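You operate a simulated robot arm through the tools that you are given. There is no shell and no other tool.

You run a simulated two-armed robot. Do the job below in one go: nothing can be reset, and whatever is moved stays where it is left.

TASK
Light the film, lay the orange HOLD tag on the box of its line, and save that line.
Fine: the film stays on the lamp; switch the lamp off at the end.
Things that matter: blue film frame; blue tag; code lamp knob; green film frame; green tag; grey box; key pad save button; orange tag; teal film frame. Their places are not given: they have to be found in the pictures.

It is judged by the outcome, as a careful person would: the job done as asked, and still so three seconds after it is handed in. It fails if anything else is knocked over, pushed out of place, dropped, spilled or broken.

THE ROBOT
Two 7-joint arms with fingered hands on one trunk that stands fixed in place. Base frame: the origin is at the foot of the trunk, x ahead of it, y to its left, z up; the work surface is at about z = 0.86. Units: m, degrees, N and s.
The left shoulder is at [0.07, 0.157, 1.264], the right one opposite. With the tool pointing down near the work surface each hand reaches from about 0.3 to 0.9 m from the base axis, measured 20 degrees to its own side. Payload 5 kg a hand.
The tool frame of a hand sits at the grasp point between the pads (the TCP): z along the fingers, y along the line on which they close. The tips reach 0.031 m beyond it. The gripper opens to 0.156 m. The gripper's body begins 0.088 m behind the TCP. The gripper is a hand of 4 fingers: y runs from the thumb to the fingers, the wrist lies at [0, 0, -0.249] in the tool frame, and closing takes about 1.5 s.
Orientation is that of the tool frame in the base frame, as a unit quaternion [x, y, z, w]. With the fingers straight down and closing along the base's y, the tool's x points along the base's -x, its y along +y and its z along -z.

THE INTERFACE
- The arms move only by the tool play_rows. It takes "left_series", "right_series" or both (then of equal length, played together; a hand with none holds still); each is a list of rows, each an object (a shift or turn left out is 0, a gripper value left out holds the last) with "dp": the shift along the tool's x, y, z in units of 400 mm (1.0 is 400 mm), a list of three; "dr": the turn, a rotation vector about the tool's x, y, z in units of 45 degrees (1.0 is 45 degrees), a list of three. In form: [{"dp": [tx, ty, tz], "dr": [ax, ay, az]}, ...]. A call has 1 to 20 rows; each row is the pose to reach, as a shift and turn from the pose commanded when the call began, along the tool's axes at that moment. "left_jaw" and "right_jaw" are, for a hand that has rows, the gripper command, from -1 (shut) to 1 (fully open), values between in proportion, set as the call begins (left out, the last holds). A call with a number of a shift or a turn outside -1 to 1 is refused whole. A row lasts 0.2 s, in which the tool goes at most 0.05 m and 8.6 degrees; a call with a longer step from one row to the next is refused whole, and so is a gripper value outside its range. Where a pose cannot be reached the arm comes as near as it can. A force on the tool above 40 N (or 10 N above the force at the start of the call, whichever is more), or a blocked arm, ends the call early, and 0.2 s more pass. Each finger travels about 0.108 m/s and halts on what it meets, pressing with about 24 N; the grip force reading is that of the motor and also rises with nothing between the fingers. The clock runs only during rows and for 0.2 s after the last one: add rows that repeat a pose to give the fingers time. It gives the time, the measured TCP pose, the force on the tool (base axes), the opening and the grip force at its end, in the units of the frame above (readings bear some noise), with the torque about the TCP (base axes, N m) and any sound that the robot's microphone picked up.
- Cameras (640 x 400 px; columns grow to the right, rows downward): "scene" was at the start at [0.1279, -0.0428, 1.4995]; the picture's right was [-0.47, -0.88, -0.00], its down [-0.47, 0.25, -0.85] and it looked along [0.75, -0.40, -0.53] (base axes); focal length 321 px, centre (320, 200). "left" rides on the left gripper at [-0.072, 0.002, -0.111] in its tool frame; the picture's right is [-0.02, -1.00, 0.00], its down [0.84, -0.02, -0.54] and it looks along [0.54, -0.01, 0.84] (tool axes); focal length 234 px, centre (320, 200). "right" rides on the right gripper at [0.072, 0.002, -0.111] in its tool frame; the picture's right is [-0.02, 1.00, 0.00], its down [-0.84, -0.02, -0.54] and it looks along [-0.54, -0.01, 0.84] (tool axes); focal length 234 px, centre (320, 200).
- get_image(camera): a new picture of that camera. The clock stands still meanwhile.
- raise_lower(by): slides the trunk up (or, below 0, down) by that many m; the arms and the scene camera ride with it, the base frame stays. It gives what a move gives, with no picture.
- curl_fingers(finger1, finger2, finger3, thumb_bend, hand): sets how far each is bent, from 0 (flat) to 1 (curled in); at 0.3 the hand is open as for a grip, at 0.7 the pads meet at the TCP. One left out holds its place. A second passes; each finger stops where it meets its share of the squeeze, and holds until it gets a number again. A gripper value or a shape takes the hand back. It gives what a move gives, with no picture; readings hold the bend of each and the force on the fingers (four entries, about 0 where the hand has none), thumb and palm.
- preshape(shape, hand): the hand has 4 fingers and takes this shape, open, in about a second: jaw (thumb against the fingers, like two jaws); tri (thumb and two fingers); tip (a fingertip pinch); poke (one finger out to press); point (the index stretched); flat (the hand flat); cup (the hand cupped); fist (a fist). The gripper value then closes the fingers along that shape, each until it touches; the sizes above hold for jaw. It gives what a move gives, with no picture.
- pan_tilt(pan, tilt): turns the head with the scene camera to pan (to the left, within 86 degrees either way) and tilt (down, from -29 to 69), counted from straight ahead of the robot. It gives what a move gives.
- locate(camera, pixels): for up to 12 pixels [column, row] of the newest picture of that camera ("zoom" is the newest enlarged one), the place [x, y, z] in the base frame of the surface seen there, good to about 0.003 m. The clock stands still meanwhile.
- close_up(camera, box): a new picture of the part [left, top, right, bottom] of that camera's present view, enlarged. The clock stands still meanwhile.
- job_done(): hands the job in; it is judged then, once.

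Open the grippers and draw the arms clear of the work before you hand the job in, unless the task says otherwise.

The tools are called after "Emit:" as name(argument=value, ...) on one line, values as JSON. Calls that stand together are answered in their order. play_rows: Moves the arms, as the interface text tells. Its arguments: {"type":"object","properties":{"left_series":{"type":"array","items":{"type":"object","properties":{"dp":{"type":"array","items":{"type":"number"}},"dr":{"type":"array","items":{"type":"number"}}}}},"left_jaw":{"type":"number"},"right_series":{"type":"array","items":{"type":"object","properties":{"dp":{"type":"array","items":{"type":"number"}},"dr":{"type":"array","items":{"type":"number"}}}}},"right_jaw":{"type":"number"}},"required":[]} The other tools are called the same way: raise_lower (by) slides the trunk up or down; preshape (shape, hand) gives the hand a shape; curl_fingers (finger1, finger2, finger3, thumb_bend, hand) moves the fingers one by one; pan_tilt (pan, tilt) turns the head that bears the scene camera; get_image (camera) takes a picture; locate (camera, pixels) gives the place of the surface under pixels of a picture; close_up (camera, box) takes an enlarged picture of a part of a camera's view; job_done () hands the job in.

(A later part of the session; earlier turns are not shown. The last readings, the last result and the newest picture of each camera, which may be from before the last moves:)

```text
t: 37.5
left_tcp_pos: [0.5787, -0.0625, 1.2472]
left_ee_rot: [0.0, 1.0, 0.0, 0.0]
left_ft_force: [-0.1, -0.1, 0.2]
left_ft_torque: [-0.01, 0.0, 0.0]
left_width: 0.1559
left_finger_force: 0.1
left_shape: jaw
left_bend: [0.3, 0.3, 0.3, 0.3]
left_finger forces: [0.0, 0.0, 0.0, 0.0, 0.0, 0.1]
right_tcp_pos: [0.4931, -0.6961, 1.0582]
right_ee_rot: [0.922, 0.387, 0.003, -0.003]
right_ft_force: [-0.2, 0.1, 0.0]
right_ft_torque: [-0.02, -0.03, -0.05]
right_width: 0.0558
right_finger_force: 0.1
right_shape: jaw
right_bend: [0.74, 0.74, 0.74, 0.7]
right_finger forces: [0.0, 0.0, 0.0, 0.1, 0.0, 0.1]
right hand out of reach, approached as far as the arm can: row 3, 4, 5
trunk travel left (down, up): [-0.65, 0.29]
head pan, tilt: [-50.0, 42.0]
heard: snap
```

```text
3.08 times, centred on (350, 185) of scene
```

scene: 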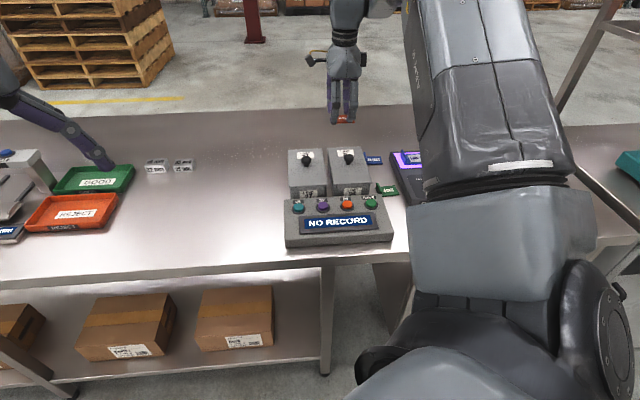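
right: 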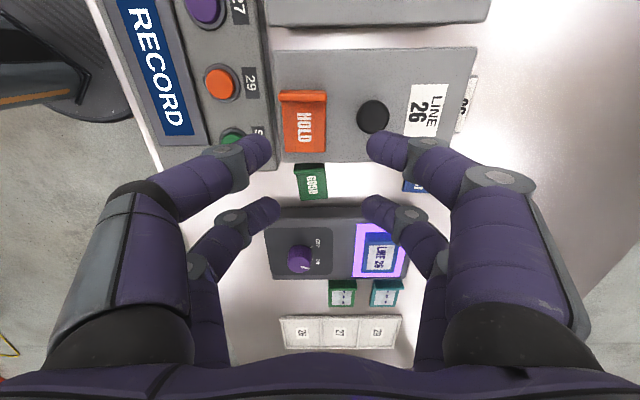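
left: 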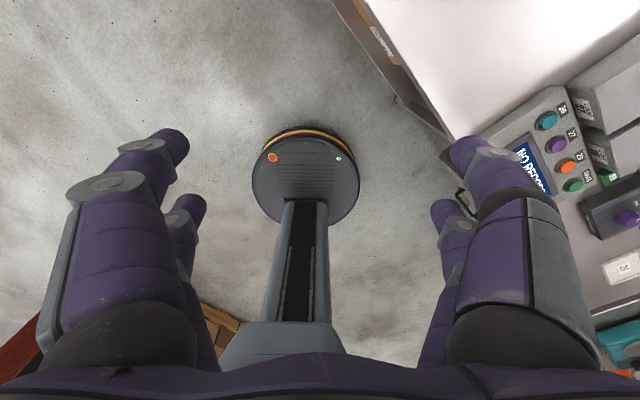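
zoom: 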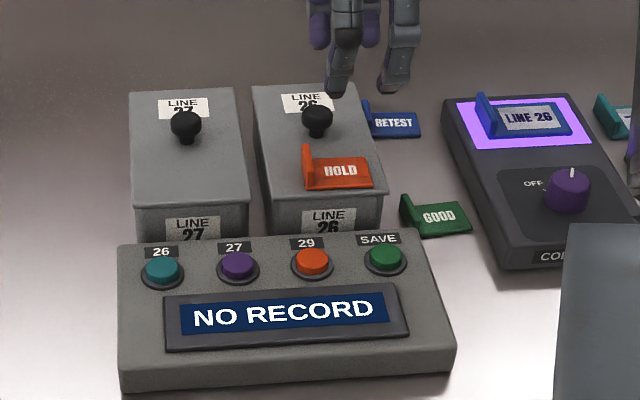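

The HOLD tag lies on the LINE 26 lid and everything else looks unmoved. I verify it lies flat and locate the key pad buttons.

Emit:
close_up(camera="scene", box=[330, 135, 380, 175])

Emit:
locate(camera="zoom", pixels=[[240, 250], [280, 280], [400, 230], [440, 270], [210, 180], [230, 290], [380, 320], [500, 230]])

Emit:
close_up(camera="scene", box=[280, 190, 400, 250])

Emit:
locate(camera="zoom", pixels=[[112, 85], [112, 75], [85, 90], [140, 90], [112, 108], [483, 62], [483, 55], [455, 68], [510, 68], [483, 85], [230, 80], [340, 72]])

```text
10.00 times, centred on (355, 155) of scene
```

zoom: 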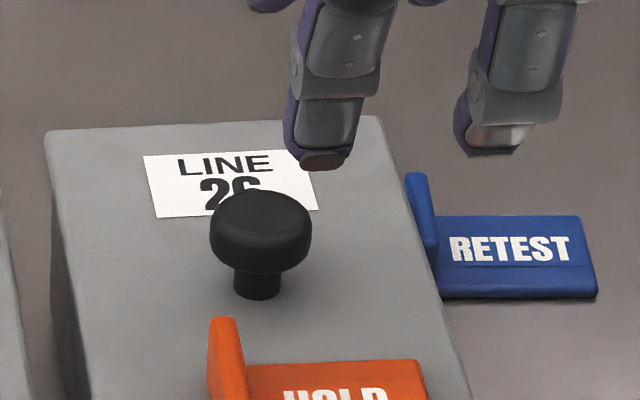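

```text
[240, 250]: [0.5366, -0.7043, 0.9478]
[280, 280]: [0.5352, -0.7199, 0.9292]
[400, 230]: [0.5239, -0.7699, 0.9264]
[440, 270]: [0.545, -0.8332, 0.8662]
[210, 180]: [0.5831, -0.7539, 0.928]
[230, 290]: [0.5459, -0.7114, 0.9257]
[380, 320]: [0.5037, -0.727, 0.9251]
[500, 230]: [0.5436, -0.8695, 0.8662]
```

```text
5.33 times, centred on (340, 220) of scene
```

zoom: 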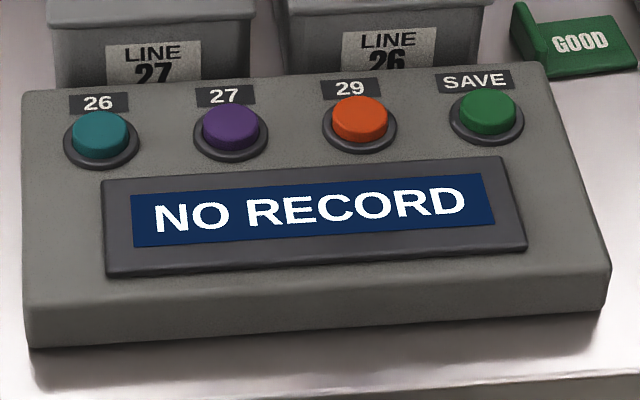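

```text
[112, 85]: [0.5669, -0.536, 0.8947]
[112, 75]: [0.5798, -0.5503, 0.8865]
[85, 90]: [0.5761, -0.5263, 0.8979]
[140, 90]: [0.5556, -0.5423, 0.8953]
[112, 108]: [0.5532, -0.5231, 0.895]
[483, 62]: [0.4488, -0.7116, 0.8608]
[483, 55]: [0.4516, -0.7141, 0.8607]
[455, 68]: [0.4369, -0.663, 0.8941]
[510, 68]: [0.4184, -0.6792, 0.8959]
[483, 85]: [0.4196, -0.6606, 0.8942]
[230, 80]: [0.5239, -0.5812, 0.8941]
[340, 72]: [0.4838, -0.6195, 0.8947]
```

In this zoom the 26 button is at (100,132) and SAVE at (488,112). I locate their tops.

Emit:
locate(camera="zoom", pixels=[[100, 125], [100, 132], [80, 128], [120, 128], [100, 150], [488, 105], [488, 112], [470, 107], [506, 107], [488, 130], [232, 122], [360, 112]])

Emit:
close_up(camera="scene", box=[330, 150, 380, 185])

Emit:
locate(camera="zoom", pixels=[[250, 300], [350, 280], [230, 330], [450, 300], [300, 350], [150, 330], [250, 220], [480, 330]])

```text
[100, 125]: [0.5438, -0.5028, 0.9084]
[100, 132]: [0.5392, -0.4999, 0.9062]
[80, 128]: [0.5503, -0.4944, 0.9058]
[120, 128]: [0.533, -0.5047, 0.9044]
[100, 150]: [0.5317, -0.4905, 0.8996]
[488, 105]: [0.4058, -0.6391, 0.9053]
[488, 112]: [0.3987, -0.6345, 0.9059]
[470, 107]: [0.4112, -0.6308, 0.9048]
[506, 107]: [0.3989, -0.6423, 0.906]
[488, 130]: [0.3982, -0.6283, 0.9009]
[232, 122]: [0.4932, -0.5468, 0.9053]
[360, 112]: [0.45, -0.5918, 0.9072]
```

```text
11.43 times, centred on (355, 168) of scene
```

zoom: 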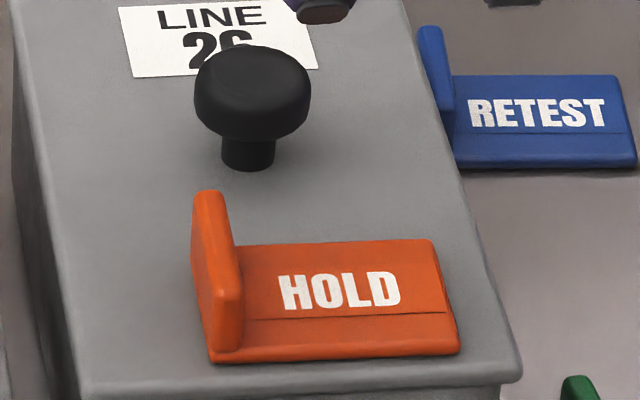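

```text
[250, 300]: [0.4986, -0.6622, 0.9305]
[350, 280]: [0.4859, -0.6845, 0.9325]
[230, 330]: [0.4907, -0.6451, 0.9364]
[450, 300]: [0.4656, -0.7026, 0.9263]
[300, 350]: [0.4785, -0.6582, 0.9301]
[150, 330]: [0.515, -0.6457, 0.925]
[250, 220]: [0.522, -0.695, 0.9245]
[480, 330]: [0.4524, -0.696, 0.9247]
```

The tag lies flat on the lid (z≈0.9305), well inside its edges. Button 26 is at about (0.541,-0.500,0.907) and SAVE at (0.403,-0.636,0.906). I raise the right hand, move toward the key pad and turn it back 90°.

Emit:
play_rows(right_series=[{"dp": [0, 0, -0.03], "dr": [0, 0, -0.143]}, {"dp": [0, 0, -0.06], "dr": [0, 0, -0.286]}, {"dp": [0.01, -0.03, -0.09], "dr": [0, 0, -0.429]}, {"dp": [0.03, -0.08, -0.1], "dr": [0, 0, -0.572]}, {"dp": [0.055, -0.14, -0.1], "dr": [0, 0, -0.715]}, {"dp": [0.08, -0.19, -0.1], "dr": [0, 0, -0.858]}, {"dp": [0.106, -0.2475, -0.1], "dr": [0, 0, -1.0]}])

Emit:
play_rows(right_series=[{"dp": [0, 0, 0], "dr": [0, 0, -0.143]}, {"dp": [0, 0, 0], "dr": [0, 0, -0.286]}, {"dp": [0, 0, 0], "dr": [0, 0, -0.429]}, {"dp": [0, 0, 0], "dr": [0, 0, -0.572]}, {"dp": [0, 0, 0], "dr": [0, 0, -0.715]}, {"dp": [0, 0, 0], "dr": [0, 0, -0.858]}, {"dp": [0, 0, 0], "dr": [0, 0, -1.0]}])

Emit:
preshape(shape="poke", hand="right")

Emit:
get_image(camera="right")

Emit:
get_image(camera="scene")

```text
t: 39.1
left_tcp_pos: [0.5798, -0.0624, 1.2481]
left_ee_rot: [0.0, 1.0, 0.0, -0.001]
left_ft_force: [-0.4, -0.2, 0.2]
left_ft_torque: [0.0, -0.01, 0.01]
left_width: 0.1559
left_finger_force: 0.0
left_shape: jaw
left_bend: [0.3, 0.3, 0.3, 0.3]
left_finger forces: [0.0, 0.1, 0.0, 0.0, 0.0, 0.0]
right_tcp_pos: [0.4518, -0.5955, 1.0967]
right_ee_rot: [0.706, 0.708, -0.001, 0.0]
right_ft_force: [-1.0, 0.5, 0.8]
right_ft_torque: [0.03, -0.02, 0.0]
right_width: 0.0559
right_finger_force: 0.0
right_shape: jaw
right_bend: [0.74, 0.74, 0.74, 0.7]
right_finger forces: [0.1, 0.0, 0.0, 0.0, 0.1, 0.1]
trunk travel left (down, up): [-0.65, 0.29]
head pan, tilt: [-50.0, 42.0]
```

```text
t: 40.7
left_tcp_pos: [0.579, -0.0627, 1.247]
left_ee_rot: [0.0, 1.0, 0.0, 0.0]
left_ft_force: [1.1, -1.0, 1.1]
left_ft_torque: [-0.02, 0.05, 0.0]
left_width: 0.1558
left_finger_force: 0.1
left_shape: jaw
left_bend: [0.3, 0.3, 0.3, 0.3]
left_finger forces: [0.1, 0.0, 0.0, 0.0, 0.0, 0.0]
right_tcp_pos: [0.4517, -0.5969, 1.0963]
right_ee_rot: [0.381, 0.925, 0.0, 0.001]
right_ft_force: [-0.5, -0.8, -0.4]
right_ft_torque: [0.03, 0.03, 0.0]
right_width: 0.056
right_finger_force: 0.1
right_shape: jaw
right_bend: [0.74, 0.74, 0.74, 0.7]
right_finger forces: [0.0, 0.0, 0.1, 0.1, 0.0, 0.0]
trunk travel left (down, up): [-0.65, 0.29]
head pan, tilt: [-50.0, 42.0]
```

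```text
t: 41.6
left_tcp_pos: [0.5797, -0.0627, 1.2476]
left_ee_rot: [0.0, 1.0, -0.001, 0.0]
left_ft_force: [0.8, -0.1, 0.7]
left_ft_torque: [0.01, 0.0, 0.03]
left_width: 0.1559
left_finger_force: 0.0
left_shape: jaw
left_bend: [0.3, 0.3, 0.3, 0.3]
left_finger forces: [0.0, 0.0, 0.0, 0.0, 0.1, 0.0]
right_tcp_pos: [0.4532, -0.5955, 1.0968]
right_ee_rot: [0.382, 0.924, 0.0, 0.0]
right_ft_force: [0.5, 0.4, -0.4]
right_ft_torque: [0.03, 0.02, 0.0]
right_width: 0.0003
right_finger_force: 0.0
right_shape: poke
right_bend: [1.0, 1.0, 1.0, 0.32]
right_finger forces: [0.0, 0.1, 0.0, 0.1, 0.0, 0.0]
trunk travel left (down, up): [-0.65, 0.29]
head pan, tilt: [-50.0, 42.0]
```

```text
taken
```

right: 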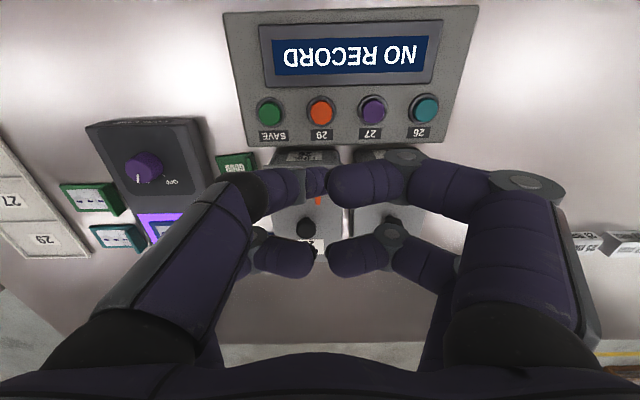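

```text
taken
```

scene: 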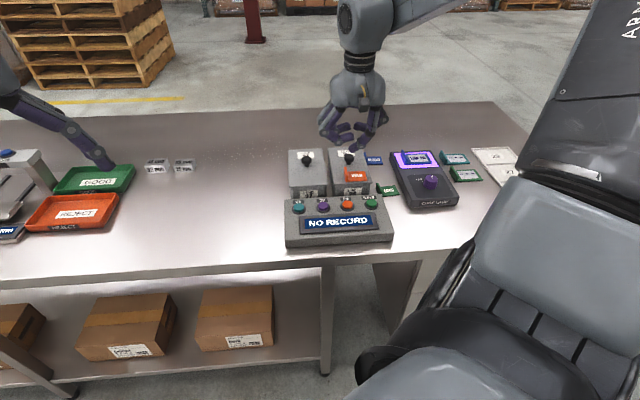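

I zoom in to see which digit the poke shape leaves out.

Emit:
close_up(camera="right", box=[200, 130, 440, 290])

Emit:
close_up(camera="scene", box=[300, 70, 420, 160])

```text
2.50 times, centred on (320, 210) of right
```

zoom: 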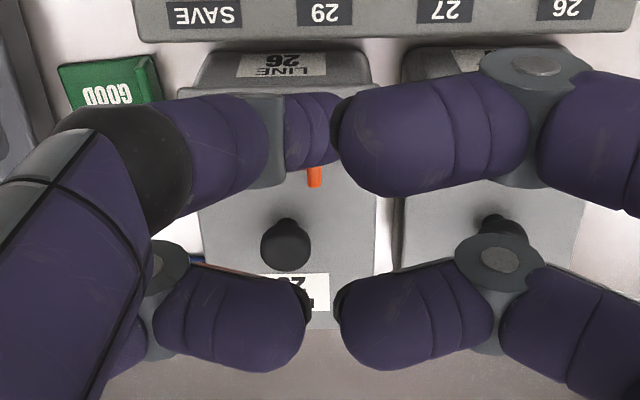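

```text
4.44 times, centred on (360, 115) of scene
```

zoom: 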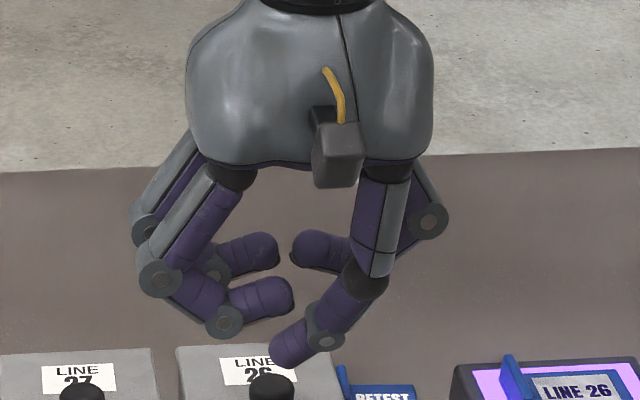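

The poke shape leaves the thumb (left near digit) reaching down with its tip near the centre; the other digits are curled up. I locate its tip and the curled knuckles.

Emit:
locate(camera="right", pixels=[[322, 172], [330, 175], [318, 185], [325, 190], [310, 175], [290, 175], [345, 178], [412, 155], [395, 233], [262, 230], [318, 252], [340, 252]])

Emit:
locate(camera="zoom", pixels=[[285, 355], [280, 340], [300, 345], [325, 340], [225, 320], [265, 295], [215, 270], [300, 250], [430, 220], [160, 280]])

```text
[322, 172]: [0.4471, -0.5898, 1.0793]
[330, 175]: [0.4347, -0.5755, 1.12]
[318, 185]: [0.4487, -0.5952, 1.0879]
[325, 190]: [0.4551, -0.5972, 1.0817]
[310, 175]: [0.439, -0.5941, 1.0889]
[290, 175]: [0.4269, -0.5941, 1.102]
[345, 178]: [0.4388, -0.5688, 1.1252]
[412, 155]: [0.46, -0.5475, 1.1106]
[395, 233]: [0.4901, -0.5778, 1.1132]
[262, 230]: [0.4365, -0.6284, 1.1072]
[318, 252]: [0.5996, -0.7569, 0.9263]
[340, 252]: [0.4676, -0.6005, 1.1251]
```

```text
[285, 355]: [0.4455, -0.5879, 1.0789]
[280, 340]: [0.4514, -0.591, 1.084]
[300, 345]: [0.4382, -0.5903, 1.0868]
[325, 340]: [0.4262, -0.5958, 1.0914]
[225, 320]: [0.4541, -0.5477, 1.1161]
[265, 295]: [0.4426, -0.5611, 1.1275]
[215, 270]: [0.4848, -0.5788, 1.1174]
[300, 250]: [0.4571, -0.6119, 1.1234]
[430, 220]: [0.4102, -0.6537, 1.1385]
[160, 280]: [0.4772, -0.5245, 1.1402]
```

The thumb tip hangs ~24 mm below the TCP and almost on the tool axis, with the other knuckles ~24 mm higher. I cross-check button positions with the right camera.

Emit:
locate(camera="right", pixels=[[425, 110], [420, 108], [431, 108], [425, 104], [425, 116], [268, 112], [262, 110], [275, 110], [269, 105], [269, 117], [372, 110], [320, 111]])

Emit:
close_up(camera="right", box=[220, 60, 480, 200])

```text
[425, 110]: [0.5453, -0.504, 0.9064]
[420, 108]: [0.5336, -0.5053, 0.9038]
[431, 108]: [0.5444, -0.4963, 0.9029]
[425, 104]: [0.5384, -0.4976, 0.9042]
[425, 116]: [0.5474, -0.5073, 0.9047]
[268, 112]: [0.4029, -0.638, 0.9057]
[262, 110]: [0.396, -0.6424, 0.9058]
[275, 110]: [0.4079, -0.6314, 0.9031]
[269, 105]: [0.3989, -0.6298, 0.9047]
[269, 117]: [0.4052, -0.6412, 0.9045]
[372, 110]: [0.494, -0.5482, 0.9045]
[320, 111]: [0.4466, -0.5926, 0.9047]
```

```text
2.46 times, centred on (350, 130) of right
```

zoom: 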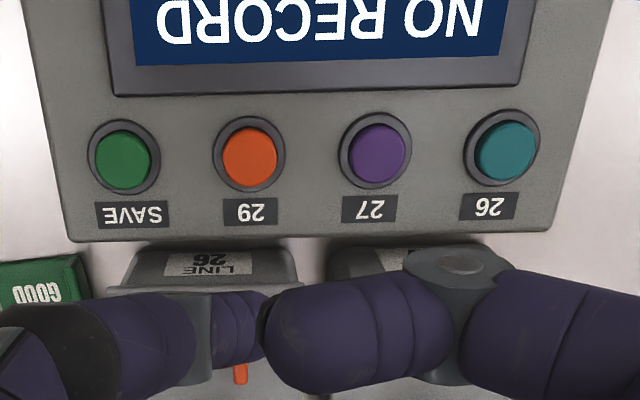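

Both cameras agree: 26 at ≈(0.543,-0.502), SAVE at ≈(0.4035,-0.637). I bring the thumb tip above button 26.

Emit:
play_rows(right_series=[{"dp": [-0.003, 0.08, 0.0]}, {"dp": [-0.006, 0.16, 0.02]}, {"dp": [-0.01, 0.24, 0.09]}, {"dp": [-0.013, 0.324, 0.17]}, {"dp": [-0.013, 0.324, 0.25]}, {"dp": [-0.013, 0.324, 0.31]}, {"dp": [-0.013, 0.324, 0.34]}])

Emit:
get_image(camera="right")

Emit:
close_up(camera="scene", box=[260, 140, 400, 240])

```text
t: 43.2
left_tcp_pos: [0.5798, -0.0625, 1.2473]
left_ee_rot: [-0.001, 1.0, 0.0, -0.002]
left_ft_force: [0.8, -0.4, -0.6]
left_ft_torque: [-0.02, 0.02, 0.03]
left_width: 0.1557
left_finger_force: 0.1
left_shape: jaw
left_bend: [0.3, 0.3, 0.3, 0.3]
left_finger forces: [0.0, 0.1, 0.1, 0.0, 0.0, 0.0]
right_tcp_pos: [0.5483, -0.5077, 0.9597]
right_ee_rot: [0.382, 0.924, -0.001, 0.0]
right_ft_force: [-0.5, -0.3, -0.8]
right_ft_torque: [0.03, 0.01, -0.01]
right_width: 0.0
right_finger_force: 0.1
right_shape: poke
right_bend: [1.0, 1.0, 1.0, 0.32]
right_finger forces: [0.0, 0.1, 0.1, 0.0, 0.1, 0.0]
trunk travel left (down, up): [-0.65, 0.29]
head pan, tilt: [-50.0, 42.0]
```

```text
taken
```

right: 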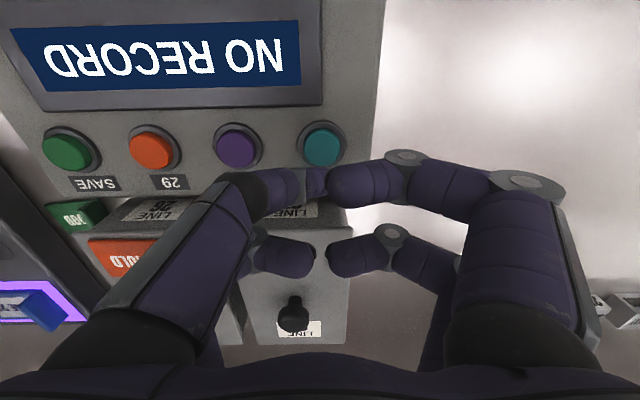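

```text
4.00 times, centred on (330, 190) of scene
```

zoom: 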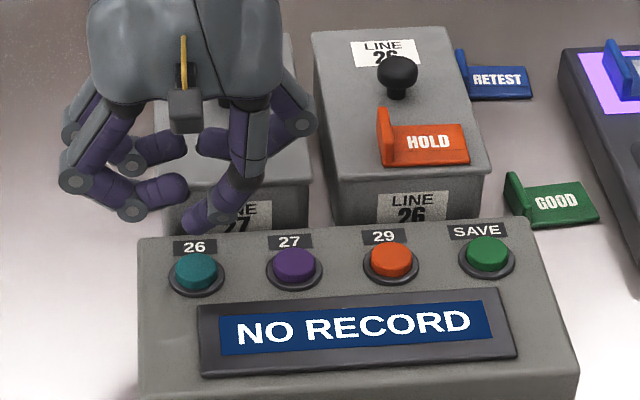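

The thumb tip hovers over button 26. I locate the tip and the button again to fine-tune.

Emit:
locate(camera="zoom", pixels=[[190, 228], [200, 220], [195, 210], [215, 212], [195, 262], [195, 268], [180, 264], [212, 264]])

Emit:
locate(camera="right", pixels=[[322, 147], [322, 140], [313, 146], [332, 146], [310, 180], [316, 180], [322, 180], [326, 185], [318, 190]])

Emit:
close_up(camera="right", box=[260, 110, 380, 210])

```text
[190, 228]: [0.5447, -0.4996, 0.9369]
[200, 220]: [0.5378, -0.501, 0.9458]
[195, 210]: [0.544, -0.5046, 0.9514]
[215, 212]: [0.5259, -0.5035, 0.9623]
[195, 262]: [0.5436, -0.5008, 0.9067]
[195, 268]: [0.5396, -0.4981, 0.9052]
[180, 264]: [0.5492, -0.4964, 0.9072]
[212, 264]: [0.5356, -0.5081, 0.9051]
```

```text
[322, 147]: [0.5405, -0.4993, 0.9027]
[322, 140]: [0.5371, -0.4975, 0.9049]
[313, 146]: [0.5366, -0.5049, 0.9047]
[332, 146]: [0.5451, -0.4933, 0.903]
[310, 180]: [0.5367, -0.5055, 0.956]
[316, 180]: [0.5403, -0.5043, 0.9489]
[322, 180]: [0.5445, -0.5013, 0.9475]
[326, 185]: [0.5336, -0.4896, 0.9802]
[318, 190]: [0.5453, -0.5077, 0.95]
```

```text
4.00 times, centred on (320, 160) of right
```

zoom: 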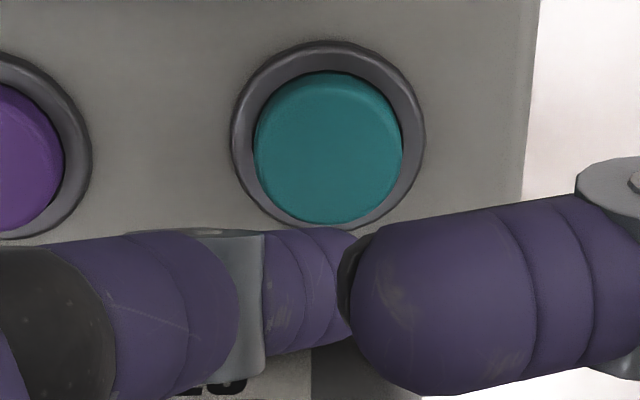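

The tip is within ~3 mm of the button centre. I shift slightly and descend ~28 mm to near contact.

Emit:
play_rows(right_series=[{"dp": [0.0065, 0, 0.02]}, {"dp": [0.0065, 0, 0.045]}, {"dp": [0.0065, 0, 0.06]}, {"dp": [0.0065, 0, 0.07]}])

Emit:
close_up(camera="scene", box=[260, 160, 400, 250])

```text
t: 44.2
left_tcp_pos: [0.5781, -0.0621, 1.2483]
left_ee_rot: [0.0, 1.0, 0.0, 0.0]
left_ft_force: [-0.6, 0.6, 0.5]
left_ft_torque: [0.0, 0.0, 0.0]
left_width: 0.1555
left_finger_force: 0.0
left_shape: jaw
left_bend: [0.3, 0.3, 0.3, 0.3]
left_finger forces: [0.1, 0.0, 0.0, 0.0, 0.0, 0.0]
right_tcp_pos: [0.545, -0.5075, 0.934]
right_ee_rot: [0.383, 0.924, 0.0, 0.002]
right_ft_force: [0.3, -1.6, 8.7]
right_ft_torque: [-0.1, -0.04, -0.03]
right_width: 0.0
right_finger_force: 0.0
right_shape: poke
right_bend: [1.0, 1.0, 1.0, 0.32]
right_finger forces: [0.1, 0.0, 0.1, 0.0, 9.3, 0.0]
trunk travel left (down, up): [-0.65, 0.29]
head pan, tilt: [-50.0, 42.0]
heard: click
```

```text
4.44 times, centred on (330, 205) of scene
```

zoom: 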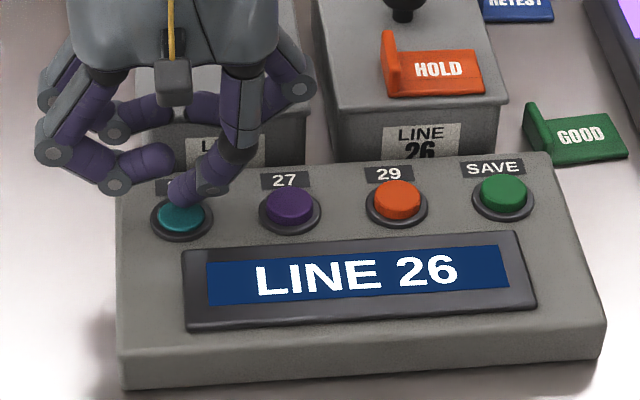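

A click was heard and the display reads "LINE 26". I lift off 3 cm and move along the row to above SAVE.

Emit:
play_rows(right_series=[{"dp": [0, 0, -0.03]}, {"dp": [0, 0, -0.075]}, {"dp": [0, -0.1, -0.09]}, {"dp": [0, -0.2, -0.09]}, {"dp": [0, -0.3, -0.09]}, {"dp": [0, -0.4, -0.09]}, {"dp": [0, -0.486, -0.08]}])

Emit:
close_up(camera="scene", box=[280, 150, 420, 250])

Emit:
get_image(camera="right")

```text
t: 45.8
left_tcp_pos: [0.5783, -0.0641, 1.2489]
left_ee_rot: [0.0, 1.0, 0.001, -0.001]
left_ft_force: [0.0, -0.5, -0.1]
left_ft_torque: [-0.01, 0.01, -0.02]
left_width: 0.1558
left_finger_force: 0.1
left_shape: jaw
left_bend: [0.3, 0.3, 0.3, 0.3]
left_finger forces: [0.0, 0.1, 0.1, 0.0, 0.1, 0.0]
right_tcp_pos: [0.407, -0.6452, 0.9644]
right_ee_rot: [0.382, 0.924, 0.001, 0.0]
right_ft_force: [0.1, 0.1, 0.6]
right_ft_torque: [0.04, -0.05, 0.03]
right_width: 0.0
right_finger_force: 0.0
right_shape: poke
right_bend: [1.0, 1.0, 1.0, 0.32]
right_finger forces: [0.1, 0.1, 0.0, 0.1, 0.1, 0.0]
trunk travel left (down, up): [-0.65, 0.29]
head pan, tilt: [-50.0, 42.0]
```

```text
4.00 times, centred on (350, 200) of scene
```

zoom: 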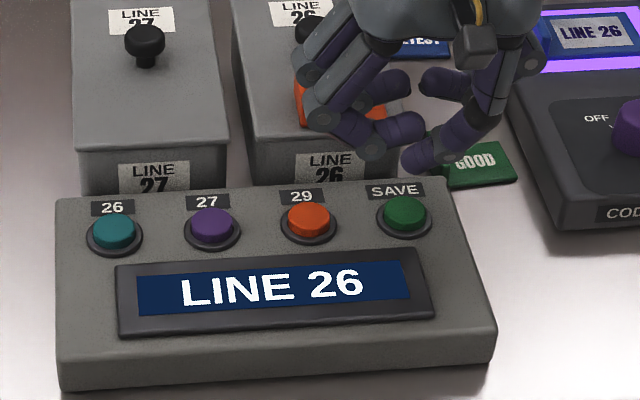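

```text
taken
```

right: 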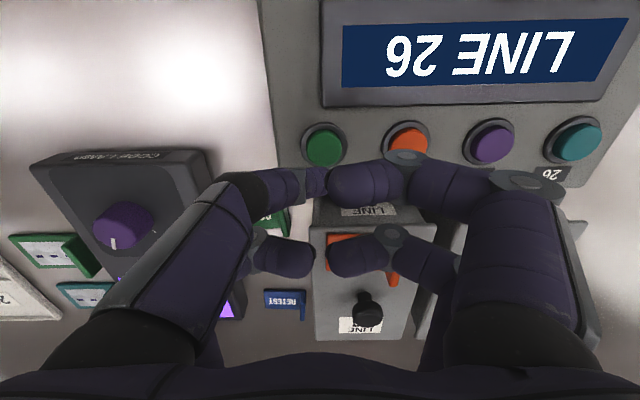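

The thumb tip is a few mm from SAVE's centre (button at (325,145) in the right picture). I shift ~4 mm along tool y and press down as before.

Emit:
play_rows(right_series=[{"dp": [0.005, 0.01, 0.015]}, {"dp": [0.005, 0.01, 0.04]}, {"dp": [0.005, 0.01, 0.06]}, {"dp": [0.005, 0.01, 0.07]}, {"dp": [0.005, 0.01, 0.076]}])

Emit:
close_up(camera="scene", box=[280, 150, 420, 250])

```text
t: 47.0
left_tcp_pos: [0.579, -0.0611, 1.2475]
left_ee_rot: [0.0, 1.0, 0.0, 0.0]
left_ft_force: [-0.5, -0.6, -0.3]
left_ft_torque: [-0.03, 0.01, -0.02]
left_width: 0.1559
left_finger_force: 0.3
left_shape: jaw
left_bend: [0.3, 0.3, 0.3, 0.3]
left_finger forces: [0.0, 0.0, 0.0, 0.0, 0.0, 0.0]
right_tcp_pos: [0.4105, -0.6405, 0.9334]
right_ee_rot: [0.383, 0.924, 0.0, 0.001]
right_ft_force: [-0.2, -0.2, 5.4]
right_ft_torque: [-0.03, -0.01, 0.03]
right_width: 0.0
right_finger_force: 0.1
right_shape: poke
right_bend: [1.0, 1.0, 1.0, 0.32]
right_finger forces: [0.1, 0.0, 0.0, 0.0, 5.3, 0.0]
trunk travel left (down, up): [-0.65, 0.29]
head pan, tilt: [-50.0, 42.0]
heard: click
```

```text
4.00 times, centred on (350, 200) of scene
```

zoom: 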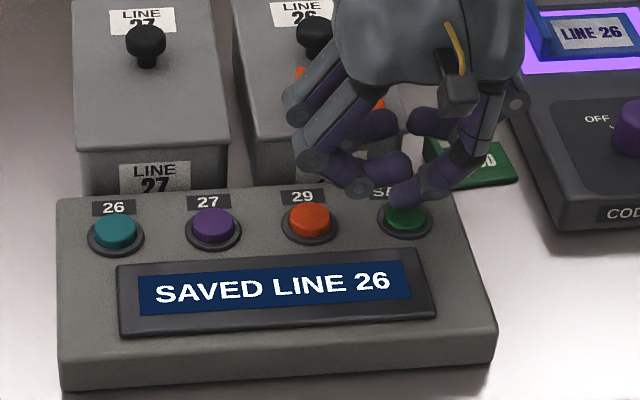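

The display reads "SAVED LINE 26". I rise clear of the key pad and return the hand to the jaw shape.

Emit:
play_rows(right_series=[{"dp": [0, 0, -0.04]}, {"dp": [0, 0, -0.12]}, {"dp": [0, 0, -0.22]}, {"dp": [0, 0, -0.32]}])

Emit:
preshape(shape="jaw", hand="right")

Emit:
close_up(camera="scene", box=[280, 130, 480, 255])

```text
t: 48.0
left_tcp_pos: [0.578, -0.0608, 1.2476]
left_ee_rot: [0.0, 1.0, 0.0, 0.0]
left_ft_force: [0.5, -0.3, 0.5]
left_ft_torque: [0.01, -0.03, -0.01]
left_width: 0.1559
left_finger_force: 0.1
left_shape: jaw
left_bend: [0.3, 0.3, 0.3, 0.3]
left_finger forces: [0.0, 0.0, 0.0, 0.0, 0.0, 0.0]
right_tcp_pos: [0.4083, -0.6379, 1.0637]
right_ee_rot: [0.383, 0.924, 0.0, 0.0]
right_ft_force: [-0.5, 0.0, 0.2]
right_ft_torque: [-0.01, 0.01, 0.01]
right_width: 0.0002
right_finger_force: 0.1
right_shape: poke
right_bend: [1.0, 1.0, 1.0, 0.32]
right_finger forces: [0.0, 0.1, 0.0, 0.0, 0.0, 0.1]
trunk travel left (down, up): [-0.65, 0.29]
head pan, tilt: [-50.0, 42.0]
```

```text
t: 48.9
left_tcp_pos: [0.5792, -0.0625, 1.2469]
left_ee_rot: [0.0, 1.0, 0.0, 0.0]
left_ft_force: [-0.1, 0.1, -0.4]
left_ft_torque: [-0.03, 0.02, 0.0]
left_width: 0.156
left_finger_force: 0.1
left_shape: jaw
left_bend: [0.3, 0.3, 0.3, 0.3]
left_finger forces: [0.1, 0.0, 0.0, 0.0, 0.0, 0.0]
right_tcp_pos: [0.4085, -0.6392, 1.0617]
right_ee_rot: [0.383, 0.924, 0.0, -0.001]
right_ft_force: [0.4, -0.7, -0.5]
right_ft_torque: [0.03, 0.0, 0.04]
right_width: 0.1557
right_finger_force: 0.1
right_shape: jaw
right_bend: [0.3, 0.3, 0.3, 0.3]
right_finger forces: [0.0, 0.0, 0.1, 0.0, 0.0, 0.1]
trunk travel left (down, up): [-0.65, 0.29]
head pan, tilt: [-50.0, 42.0]
```

```text
3.20 times, centred on (380, 192) of scene
```

zoom: 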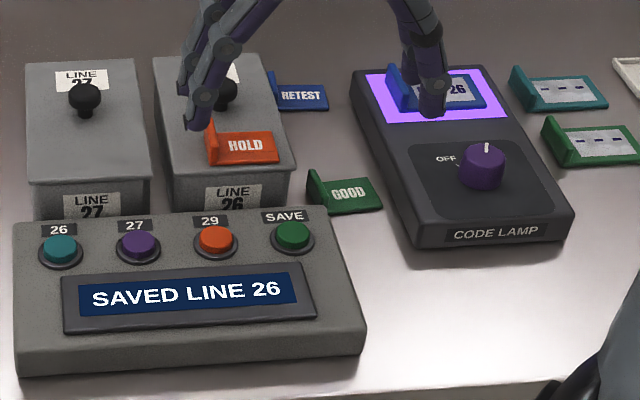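

The record is saved; the lamp is still lit. I move above the knob with the hand turned to ~71° (the knob's ON orientation) and the opening set to ~0.075.

Emit:
play_rows(right_series=[{"dp": [-0.016, -0.064, 0], "dr": [0, 0, 0.083]}, {"dp": [-0.032, -0.127, 0], "dr": [0, 0, 0.165]}, {"dp": [-0.048, -0.191, 0], "dr": [0, 0, 0.248]}, {"dp": [-0.064, -0.254, 0], "dr": [0, 0, 0.33]}, {"dp": [-0.08, -0.318, 0.02], "dr": [0, 0, 0.413]}, {"dp": [-0.096, -0.381, 0.05], "dr": [0, 0, 0.495]}, {"dp": [-0.112, -0.445, 0.1], "dr": [0, 0, 0.578]}], right_jaw=-0.04)

Emit:
get_image(camera="right")

Emit:
close_up(camera="right", box=[240, 100, 400, 200])

```text
t: 50.5
left_tcp_pos: [0.5781, -0.0644, 1.2475]
left_ee_rot: [0.0, 1.0, 0.002, -0.001]
left_ft_force: [0.5, 0.3, 0.2]
left_ft_torque: [0.0, 0.01, 0.0]
left_width: 0.1557
left_finger_force: 0.1
left_shape: jaw
left_bend: [0.3, 0.3, 0.3, 0.3]
left_finger forces: [0.0, 0.0, 0.1, 0.1, 0.0, 0.1]
right_tcp_pos: [0.3152, -0.801, 1.0212]
right_ee_rot: [0.58, 0.814, 0.002, 0.0]
right_ft_force: [0.3, -0.3, -0.8]
right_ft_torque: [0.01, 0.0, 0.03]
right_width: 0.0754
right_finger_force: 0.0
right_shape: jaw
right_bend: [0.73, 0.73, 0.73, 0.7]
right_finger forces: [0.0, 0.0, 0.1, 0.0, 0.0, 0.0]
trunk travel left (down, up): [-0.65, 0.29]
head pan, tilt: [-50.0, 42.0]
```

```text
taken
```

right: 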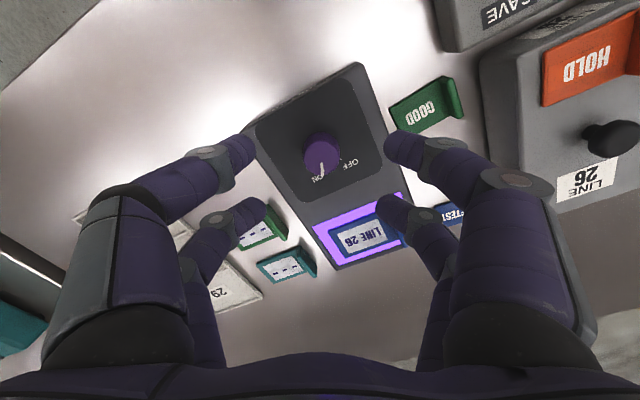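

```text
4.00 times, centred on (320, 150) of right
```

zoom: 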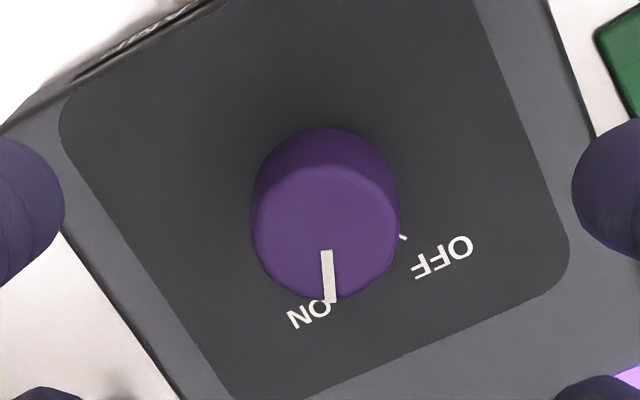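

The knob is at tool offset (−0.015, +0.002), so I shift 5 mm along tool x and descend to straddle it with the far pair.

Emit:
play_rows(right_series=[{"dp": [0.0132, 0.0025, 0.03]}, {"dp": [0.0132, 0.0025, 0.08]}, {"dp": [0.0132, 0.0025, 0.13]}, {"dp": [0.0132, 0.0025, 0.17]}, {"dp": [0.0132, 0.0025, 0.2]}, {"dp": [0.0132, 0.0025, 0.212]}])

Emit:
get_image(camera="right")

```text
t: 51.9
left_tcp_pos: [0.579, -0.0621, 1.2479]
left_ee_rot: [0.0, 1.0, -0.001, 0.0]
left_ft_force: [-0.4, 0.4, 0.0]
left_ft_torque: [-0.02, 0.02, -0.01]
left_width: 0.156
left_finger_force: 0.1
left_shape: jaw
left_bend: [0.3, 0.3, 0.3, 0.3]
left_finger forces: [0.0, 0.0, 0.0, 0.1, 0.1, 0.1]
right_tcp_pos: [0.3156, -0.7925, 0.9397]
right_ee_rot: [0.58, 0.815, 0.0, 0.001]
right_ft_force: [0.7, -0.7, -0.1]
right_ft_torque: [-0.02, -0.01, 0.02]
right_width: 0.0755
right_finger_force: 0.2
right_shape: jaw
right_bend: [0.73, 0.73, 0.73, 0.7]
right_finger forces: [0.0, 0.0, 0.0, 0.0, 0.0, 0.0]
trunk travel left (down, up): [-0.65, 0.29]
head pan, tilt: [-50.0, 42.0]
```

```text
taken
```

right: 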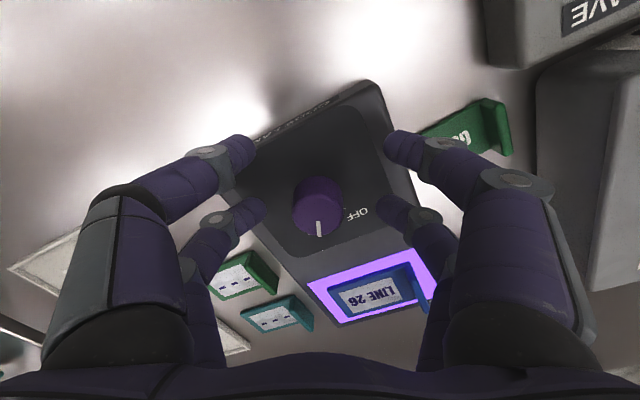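

The knob (317,208) sits between the far tips. I lower 3 mm more and close on it.

Emit:
play_rows(right_series=[{"dp": [0, 0, 0.0075]}, {"dp": [0, 0, 0.0075]}])

Emit:
play_rows(right_series=[{"dp": [0, 0, 0]}, {"dp": [0, 0, 0]}, {"dp": [0, 0, 0]}, {"dp": [0, 0, 0]}, {"dp": [0, 0, 0]}], right_jaw=-1)

Emit:
close_up(camera="right", box=[240, 120, 400, 260])

```text
t: 52.5
left_tcp_pos: [0.5786, -0.0616, 1.2465]
left_ee_rot: [0.0, 1.0, -0.001, 0.0]
left_ft_force: [-0.2, 0.1, 0.0]
left_ft_torque: [-0.03, 0.01, 0.0]
left_width: 0.1557
left_finger_force: 0.1
left_shape: jaw
left_bend: [0.3, 0.3, 0.3, 0.3]
left_finger forces: [0.0, 0.0, 0.0, 0.0, 0.1, 0.0]
right_tcp_pos: [0.3157, -0.7919, 0.9351]
right_ee_rot: [0.58, 0.814, 0.001, 0.0]
right_ft_force: [0.1, -0.3, -0.5]
right_ft_torque: [0.01, -0.02, 0.03]
right_width: 0.0754
right_finger_force: 0.0
right_shape: jaw
right_bend: [0.73, 0.73, 0.73, 0.7]
right_finger forces: [0.0, 0.0, 0.0, 0.0, 0.1, 0.0]
trunk travel left (down, up): [-0.65, 0.29]
head pan, tilt: [-50.0, 42.0]
```

```text
t: 53.7
left_tcp_pos: [0.5785, -0.0631, 1.2481]
left_ee_rot: [0.0, 1.0, 0.001, 0.001]
left_ft_force: [0.0, -0.1, -1.0]
left_ft_torque: [-0.01, 0.0, -0.01]
left_width: 0.156
left_finger_force: 0.1
left_shape: jaw
left_bend: [0.3, 0.3, 0.3, 0.3]
left_finger forces: [0.0, 0.0, 0.2, 0.0, 0.0, 0.0]
right_tcp_pos: [0.3152, -0.792, 0.9345]
right_ee_rot: [0.58, 0.814, 0.0, 0.0]
right_ft_force: [-0.3, 1.6, -2.4]
right_ft_torque: [0.11, 0.03, -0.02]
right_width: 0.0007
right_finger_force: 23.9
right_shape: jaw
right_bend: [0.7, 0.73, 0.73, 0.7]
right_finger forces: [0.0, 20.3, 20.5, 0.0, 0.1, 0.0]
trunk travel left (down, up): [-0.65, 0.29]
head pan, tilt: [-50.0, 42.0]
```

```text
2.86 times, centred on (320, 190) of right
```

zoom: 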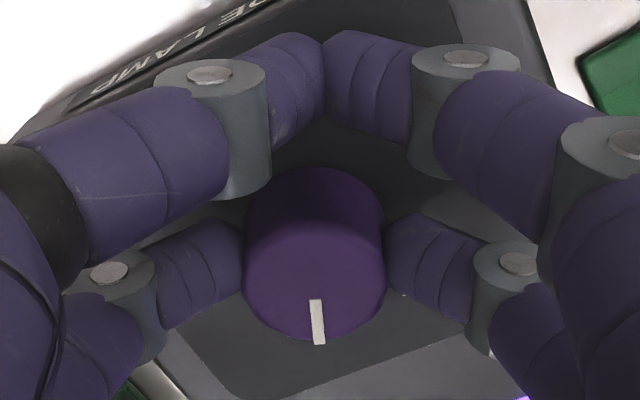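

The knob is gripped by the far pair (its axis ~3 mm beyond the pair line). I turn it 40° counter-clockwise toward OFF.

Emit:
play_rows(right_series=[{"dp": [-0.0006, -0.0082, 0], "dr": [0, 0, -0.178]}, {"dp": [-0.0023, -0.0162, 0], "dr": [0, 0, -0.356]}, {"dp": [-0.0051, -0.0239, 0], "dr": [0, 0, -0.533]}, {"dp": [-0.0089, -0.0312, 0], "dr": [0, 0, -0.711]}, {"dp": [-0.0138, -0.0378, 0], "dr": [0, 0, -0.889]}])

Emit:
close_up(camera="right", box=[240, 120, 400, 260])

Emit:
get_image(camera="scene")

```text
t: 54.9
left_tcp_pos: [0.578, -0.063, 1.2482]
left_ee_rot: [0.0, 1.0, 0.001, -0.001]
left_ft_force: [-0.9, 0.7, 0.2]
left_ft_torque: [0.0, 0.02, 0.01]
left_width: 0.1559
left_finger_force: 0.1
left_shape: jaw
left_bend: [0.3, 0.3, 0.3, 0.3]
left_finger forces: [0.0, 0.0, 0.1, 0.1, 0.0, 0.1]
right_tcp_pos: [0.3015, -0.8015, 0.9345]
right_ee_rot: [0.266, 0.964, 0.001, 0.0]
right_ft_force: [-7.7, 7.1, -1.1]
right_ft_torque: [0.17, 0.18, 0.04]
right_width: 0.0007
right_finger_force: 24.0
right_shape: jaw
right_bend: [0.7, 0.73, 0.73, 0.7]
right_finger forces: [0.0, 23.4, 21.2, 0.0, 0.0, 0.1]
trunk travel left (down, up): [-0.65, 0.29]
head pan, tilt: [-50.0, 42.0]
```

```text
2.86 times, centred on (320, 190) of right
```

zoom: 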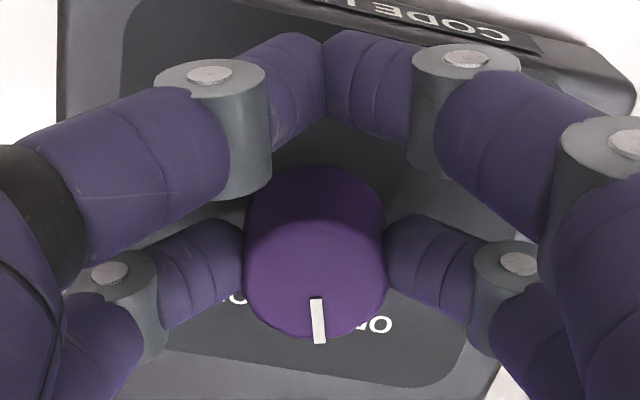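

```text
taken
```

scene: 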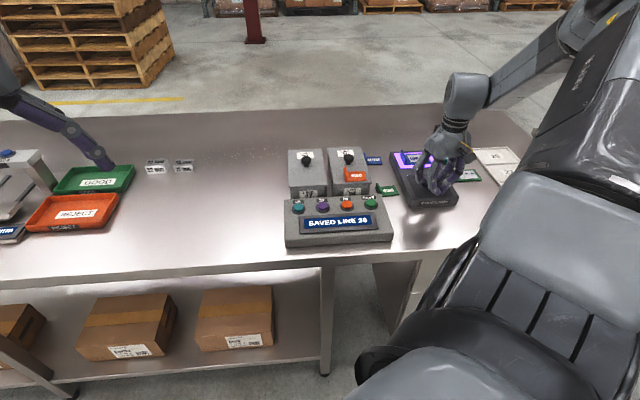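

The knob followed for 40° (the lamp still glows). I turn the remaining 21° toward OFF with a tiny shift to relieve the side force.

Emit:
play_rows(right_series=[{"dp": [0.001, -0.0072, 0], "dr": [0, 0, -0.156]}, {"dp": [0.0005, -0.0142, 0], "dr": [0, 0, -0.311]}, {"dp": [-0.0012, -0.0211, 0], "dr": [0, 0, -0.467]}])

Emit:
close_up(camera="right", box=[240, 120, 400, 260])

Emit:
get_image(camera="right")

```text
t: 55.7
left_tcp_pos: [0.5774, -0.0623, 1.2476]
left_ee_rot: [0.0, 1.0, 0.0, 0.0]
left_ft_force: [-0.5, -0.4, -0.8]
left_ft_torque: [-0.02, -0.03, -0.01]
left_width: 0.1558
left_finger_force: 0.0
left_shape: jaw
left_bend: [0.3, 0.3, 0.3, 0.3]
left_finger forces: [0.0, 0.0, 0.1, 0.0, 0.0, 0.0]
right_tcp_pos: [0.2969, -0.8095, 0.9328]
right_ee_rot: [0.087, 0.996, 0.0, 0.001]
right_ft_force: [-7.1, 2.2, -5.3]
right_ft_torque: [0.12, 0.22, -0.31]
right_width: 0.0008
right_finger_force: 23.8
right_shape: jaw
right_bend: [0.7, 0.73, 0.73, 0.7]
right_finger forces: [0.1, 20.4, 22.4, 0.0, 0.0, 0.0]
trunk travel left (down, up): [-0.65, 0.29]
head pan, tilt: [-50.0, 42.0]
```

```text
2.86 times, centred on (320, 190) of right
```

zoom: 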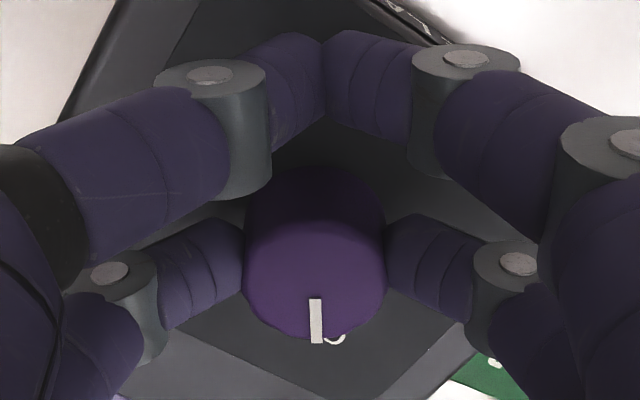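

```text
taken
```

right: 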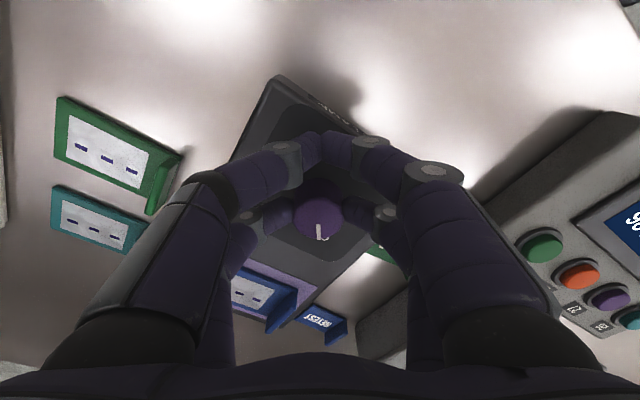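

The lamp is off again (film shows dashes, panel unlit) and the torque says the knob reached its OFF stop. I open the fingers and rise.

Emit:
play_rows(right_series=[{"dp": [0, 0, 0]}, {"dp": [0, 0, 0]}, {"dp": [0, 0, 0]}, {"dp": [0, 0, -0.05]}, {"dp": [0, 0, -0.12]}, {"dp": [0, 0, -0.22]}, {"dp": [0, 0, -0.32]}, {"dp": [0, 0, -0.42]}], right_jaw=-0.04)

Emit:
get_image(camera="right")

Emit:
close_up(camera="scene", box=[280, 130, 530, 255])

```text
t: 57.5
left_tcp_pos: [0.5777, -0.0613, 1.2488]
left_ee_rot: [0.0, 1.0, 0.0, 0.0]
left_ft_force: [-1.0, 0.1, 0.0]
left_ft_torque: [-0.05, 0.02, -0.01]
left_width: 0.1557
left_finger_force: 0.1
left_shape: jaw
left_bend: [0.3, 0.3, 0.3, 0.3]
left_finger forces: [0.0, 0.0, 0.1, 0.0, 0.1, 0.0]
right_tcp_pos: [0.2974, -0.8084, 1.1044]
right_ee_rot: [0.087, 0.996, 0.0, 0.0]
right_ft_force: [0.9, 0.5, 0.3]
right_ft_torque: [0.03, -0.04, 0.07]
right_width: 0.0744
right_finger_force: 0.1
right_shape: jaw
right_bend: [0.73, 0.73, 0.73, 0.7]
right_finger forces: [0.0, 0.1, 0.0, 0.1, 0.1, 0.1]
trunk travel left (down, up): [-0.65, 0.29]
head pan, tilt: [-50.0, 42.0]
```

```text
taken
```

right: 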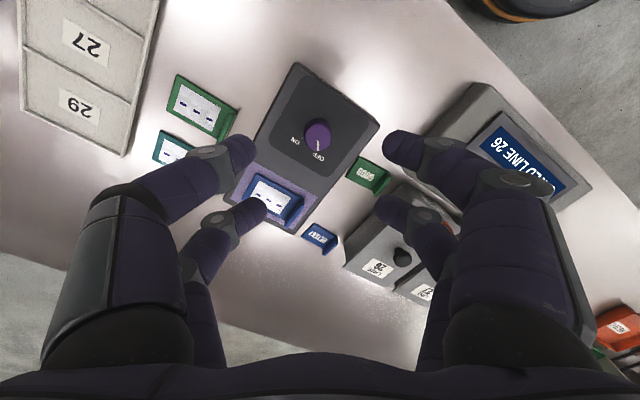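

```text
2.56 times, centred on (405, 192) of scene
```

zoom: 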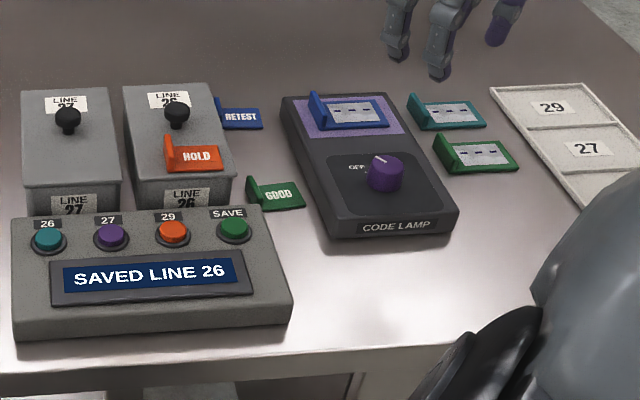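

The knob points to OFF, the film is on the lamp, HOLD lies on the LINE 26 box and the display reads "SAVED LINE 26". I open the right hand fully and draw it up and back to its starting area.

Emit:
play_rows(right_series=[{"dp": [0, 0, -0.06], "dr": [0, 0, 0]}, {"dp": [0, 0, -0.13], "dr": [0, 0, -0.03]}, {"dp": [-0.02, 0.07, -0.2], "dr": [0, 0, -0.06]}, {"dp": [-0.05, 0.16, -0.26], "dr": [0, 0, -0.1]}, {"dp": [-0.08, 0.26, -0.3], "dr": [0, 0, -0.14]}, {"dp": [-0.11, 0.36, -0.325], "dr": [0, 0, -0.18]}, {"dp": [-0.14, 0.46, -0.325], "dr": [0, 0, -0.22]}, {"dp": [-0.159, 0.536, -0.325], "dr": [0, 0, -0.22]}], right_jaw=1)

Emit:
get_image(camera="right")

Emit:
get_image(camera="scene")

Emit:
close_up(camera="scene", box=[385, 140, 475, 212])

```text
t: 59.3
left_tcp_pos: [0.5794, -0.0608, 1.2475]
left_ee_rot: [0.001, 1.0, -0.001, -0.001]
left_ft_force: [0.1, 0.6, 0.2]
left_ft_torque: [-0.02, 0.02, 0.01]
left_width: 0.1558
left_finger_force: 0.0
left_shape: jaw
left_bend: [0.3, 0.3, 0.3, 0.3]
left_finger forces: [0.0, 0.0, 0.0, 0.0, 0.0, 0.0]
right_tcp_pos: [0.399, -0.608, 1.2343]
right_ee_rot: [0.001, 1.0, 0.0, 0.0]
right_ft_force: [0.8, 0.0, 0.0]
right_ft_torque: [-0.04, -0.01, 0.01]
right_width: 0.1561
right_finger_force: 0.0
right_shape: jaw
right_bend: [0.3, 0.3, 0.3, 0.3]
right_finger forces: [0.0, 0.0, 0.1, 0.1, 0.1, 0.0]
trunk travel left (down, up): [-0.65, 0.29]
head pan, tilt: [-50.0, 42.0]
```

```text
taken
```

right: 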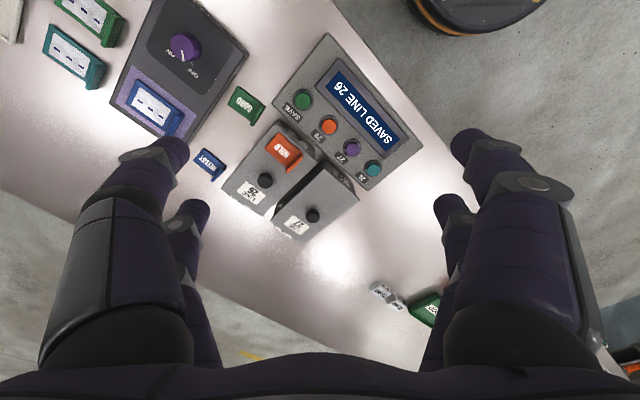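

```text
taken
```

scene: 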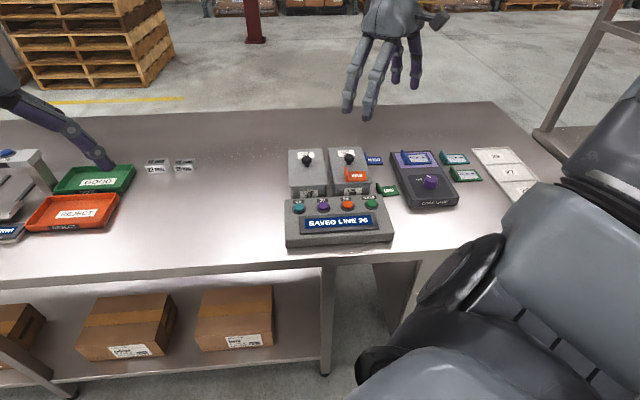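

```text
5.56 times, centred on (430, 176) of scene
```

zoom: 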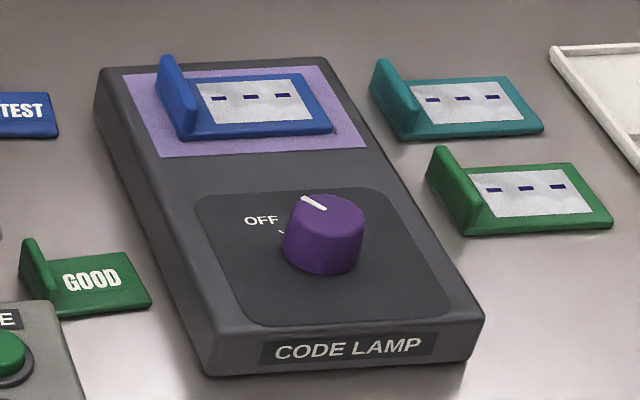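

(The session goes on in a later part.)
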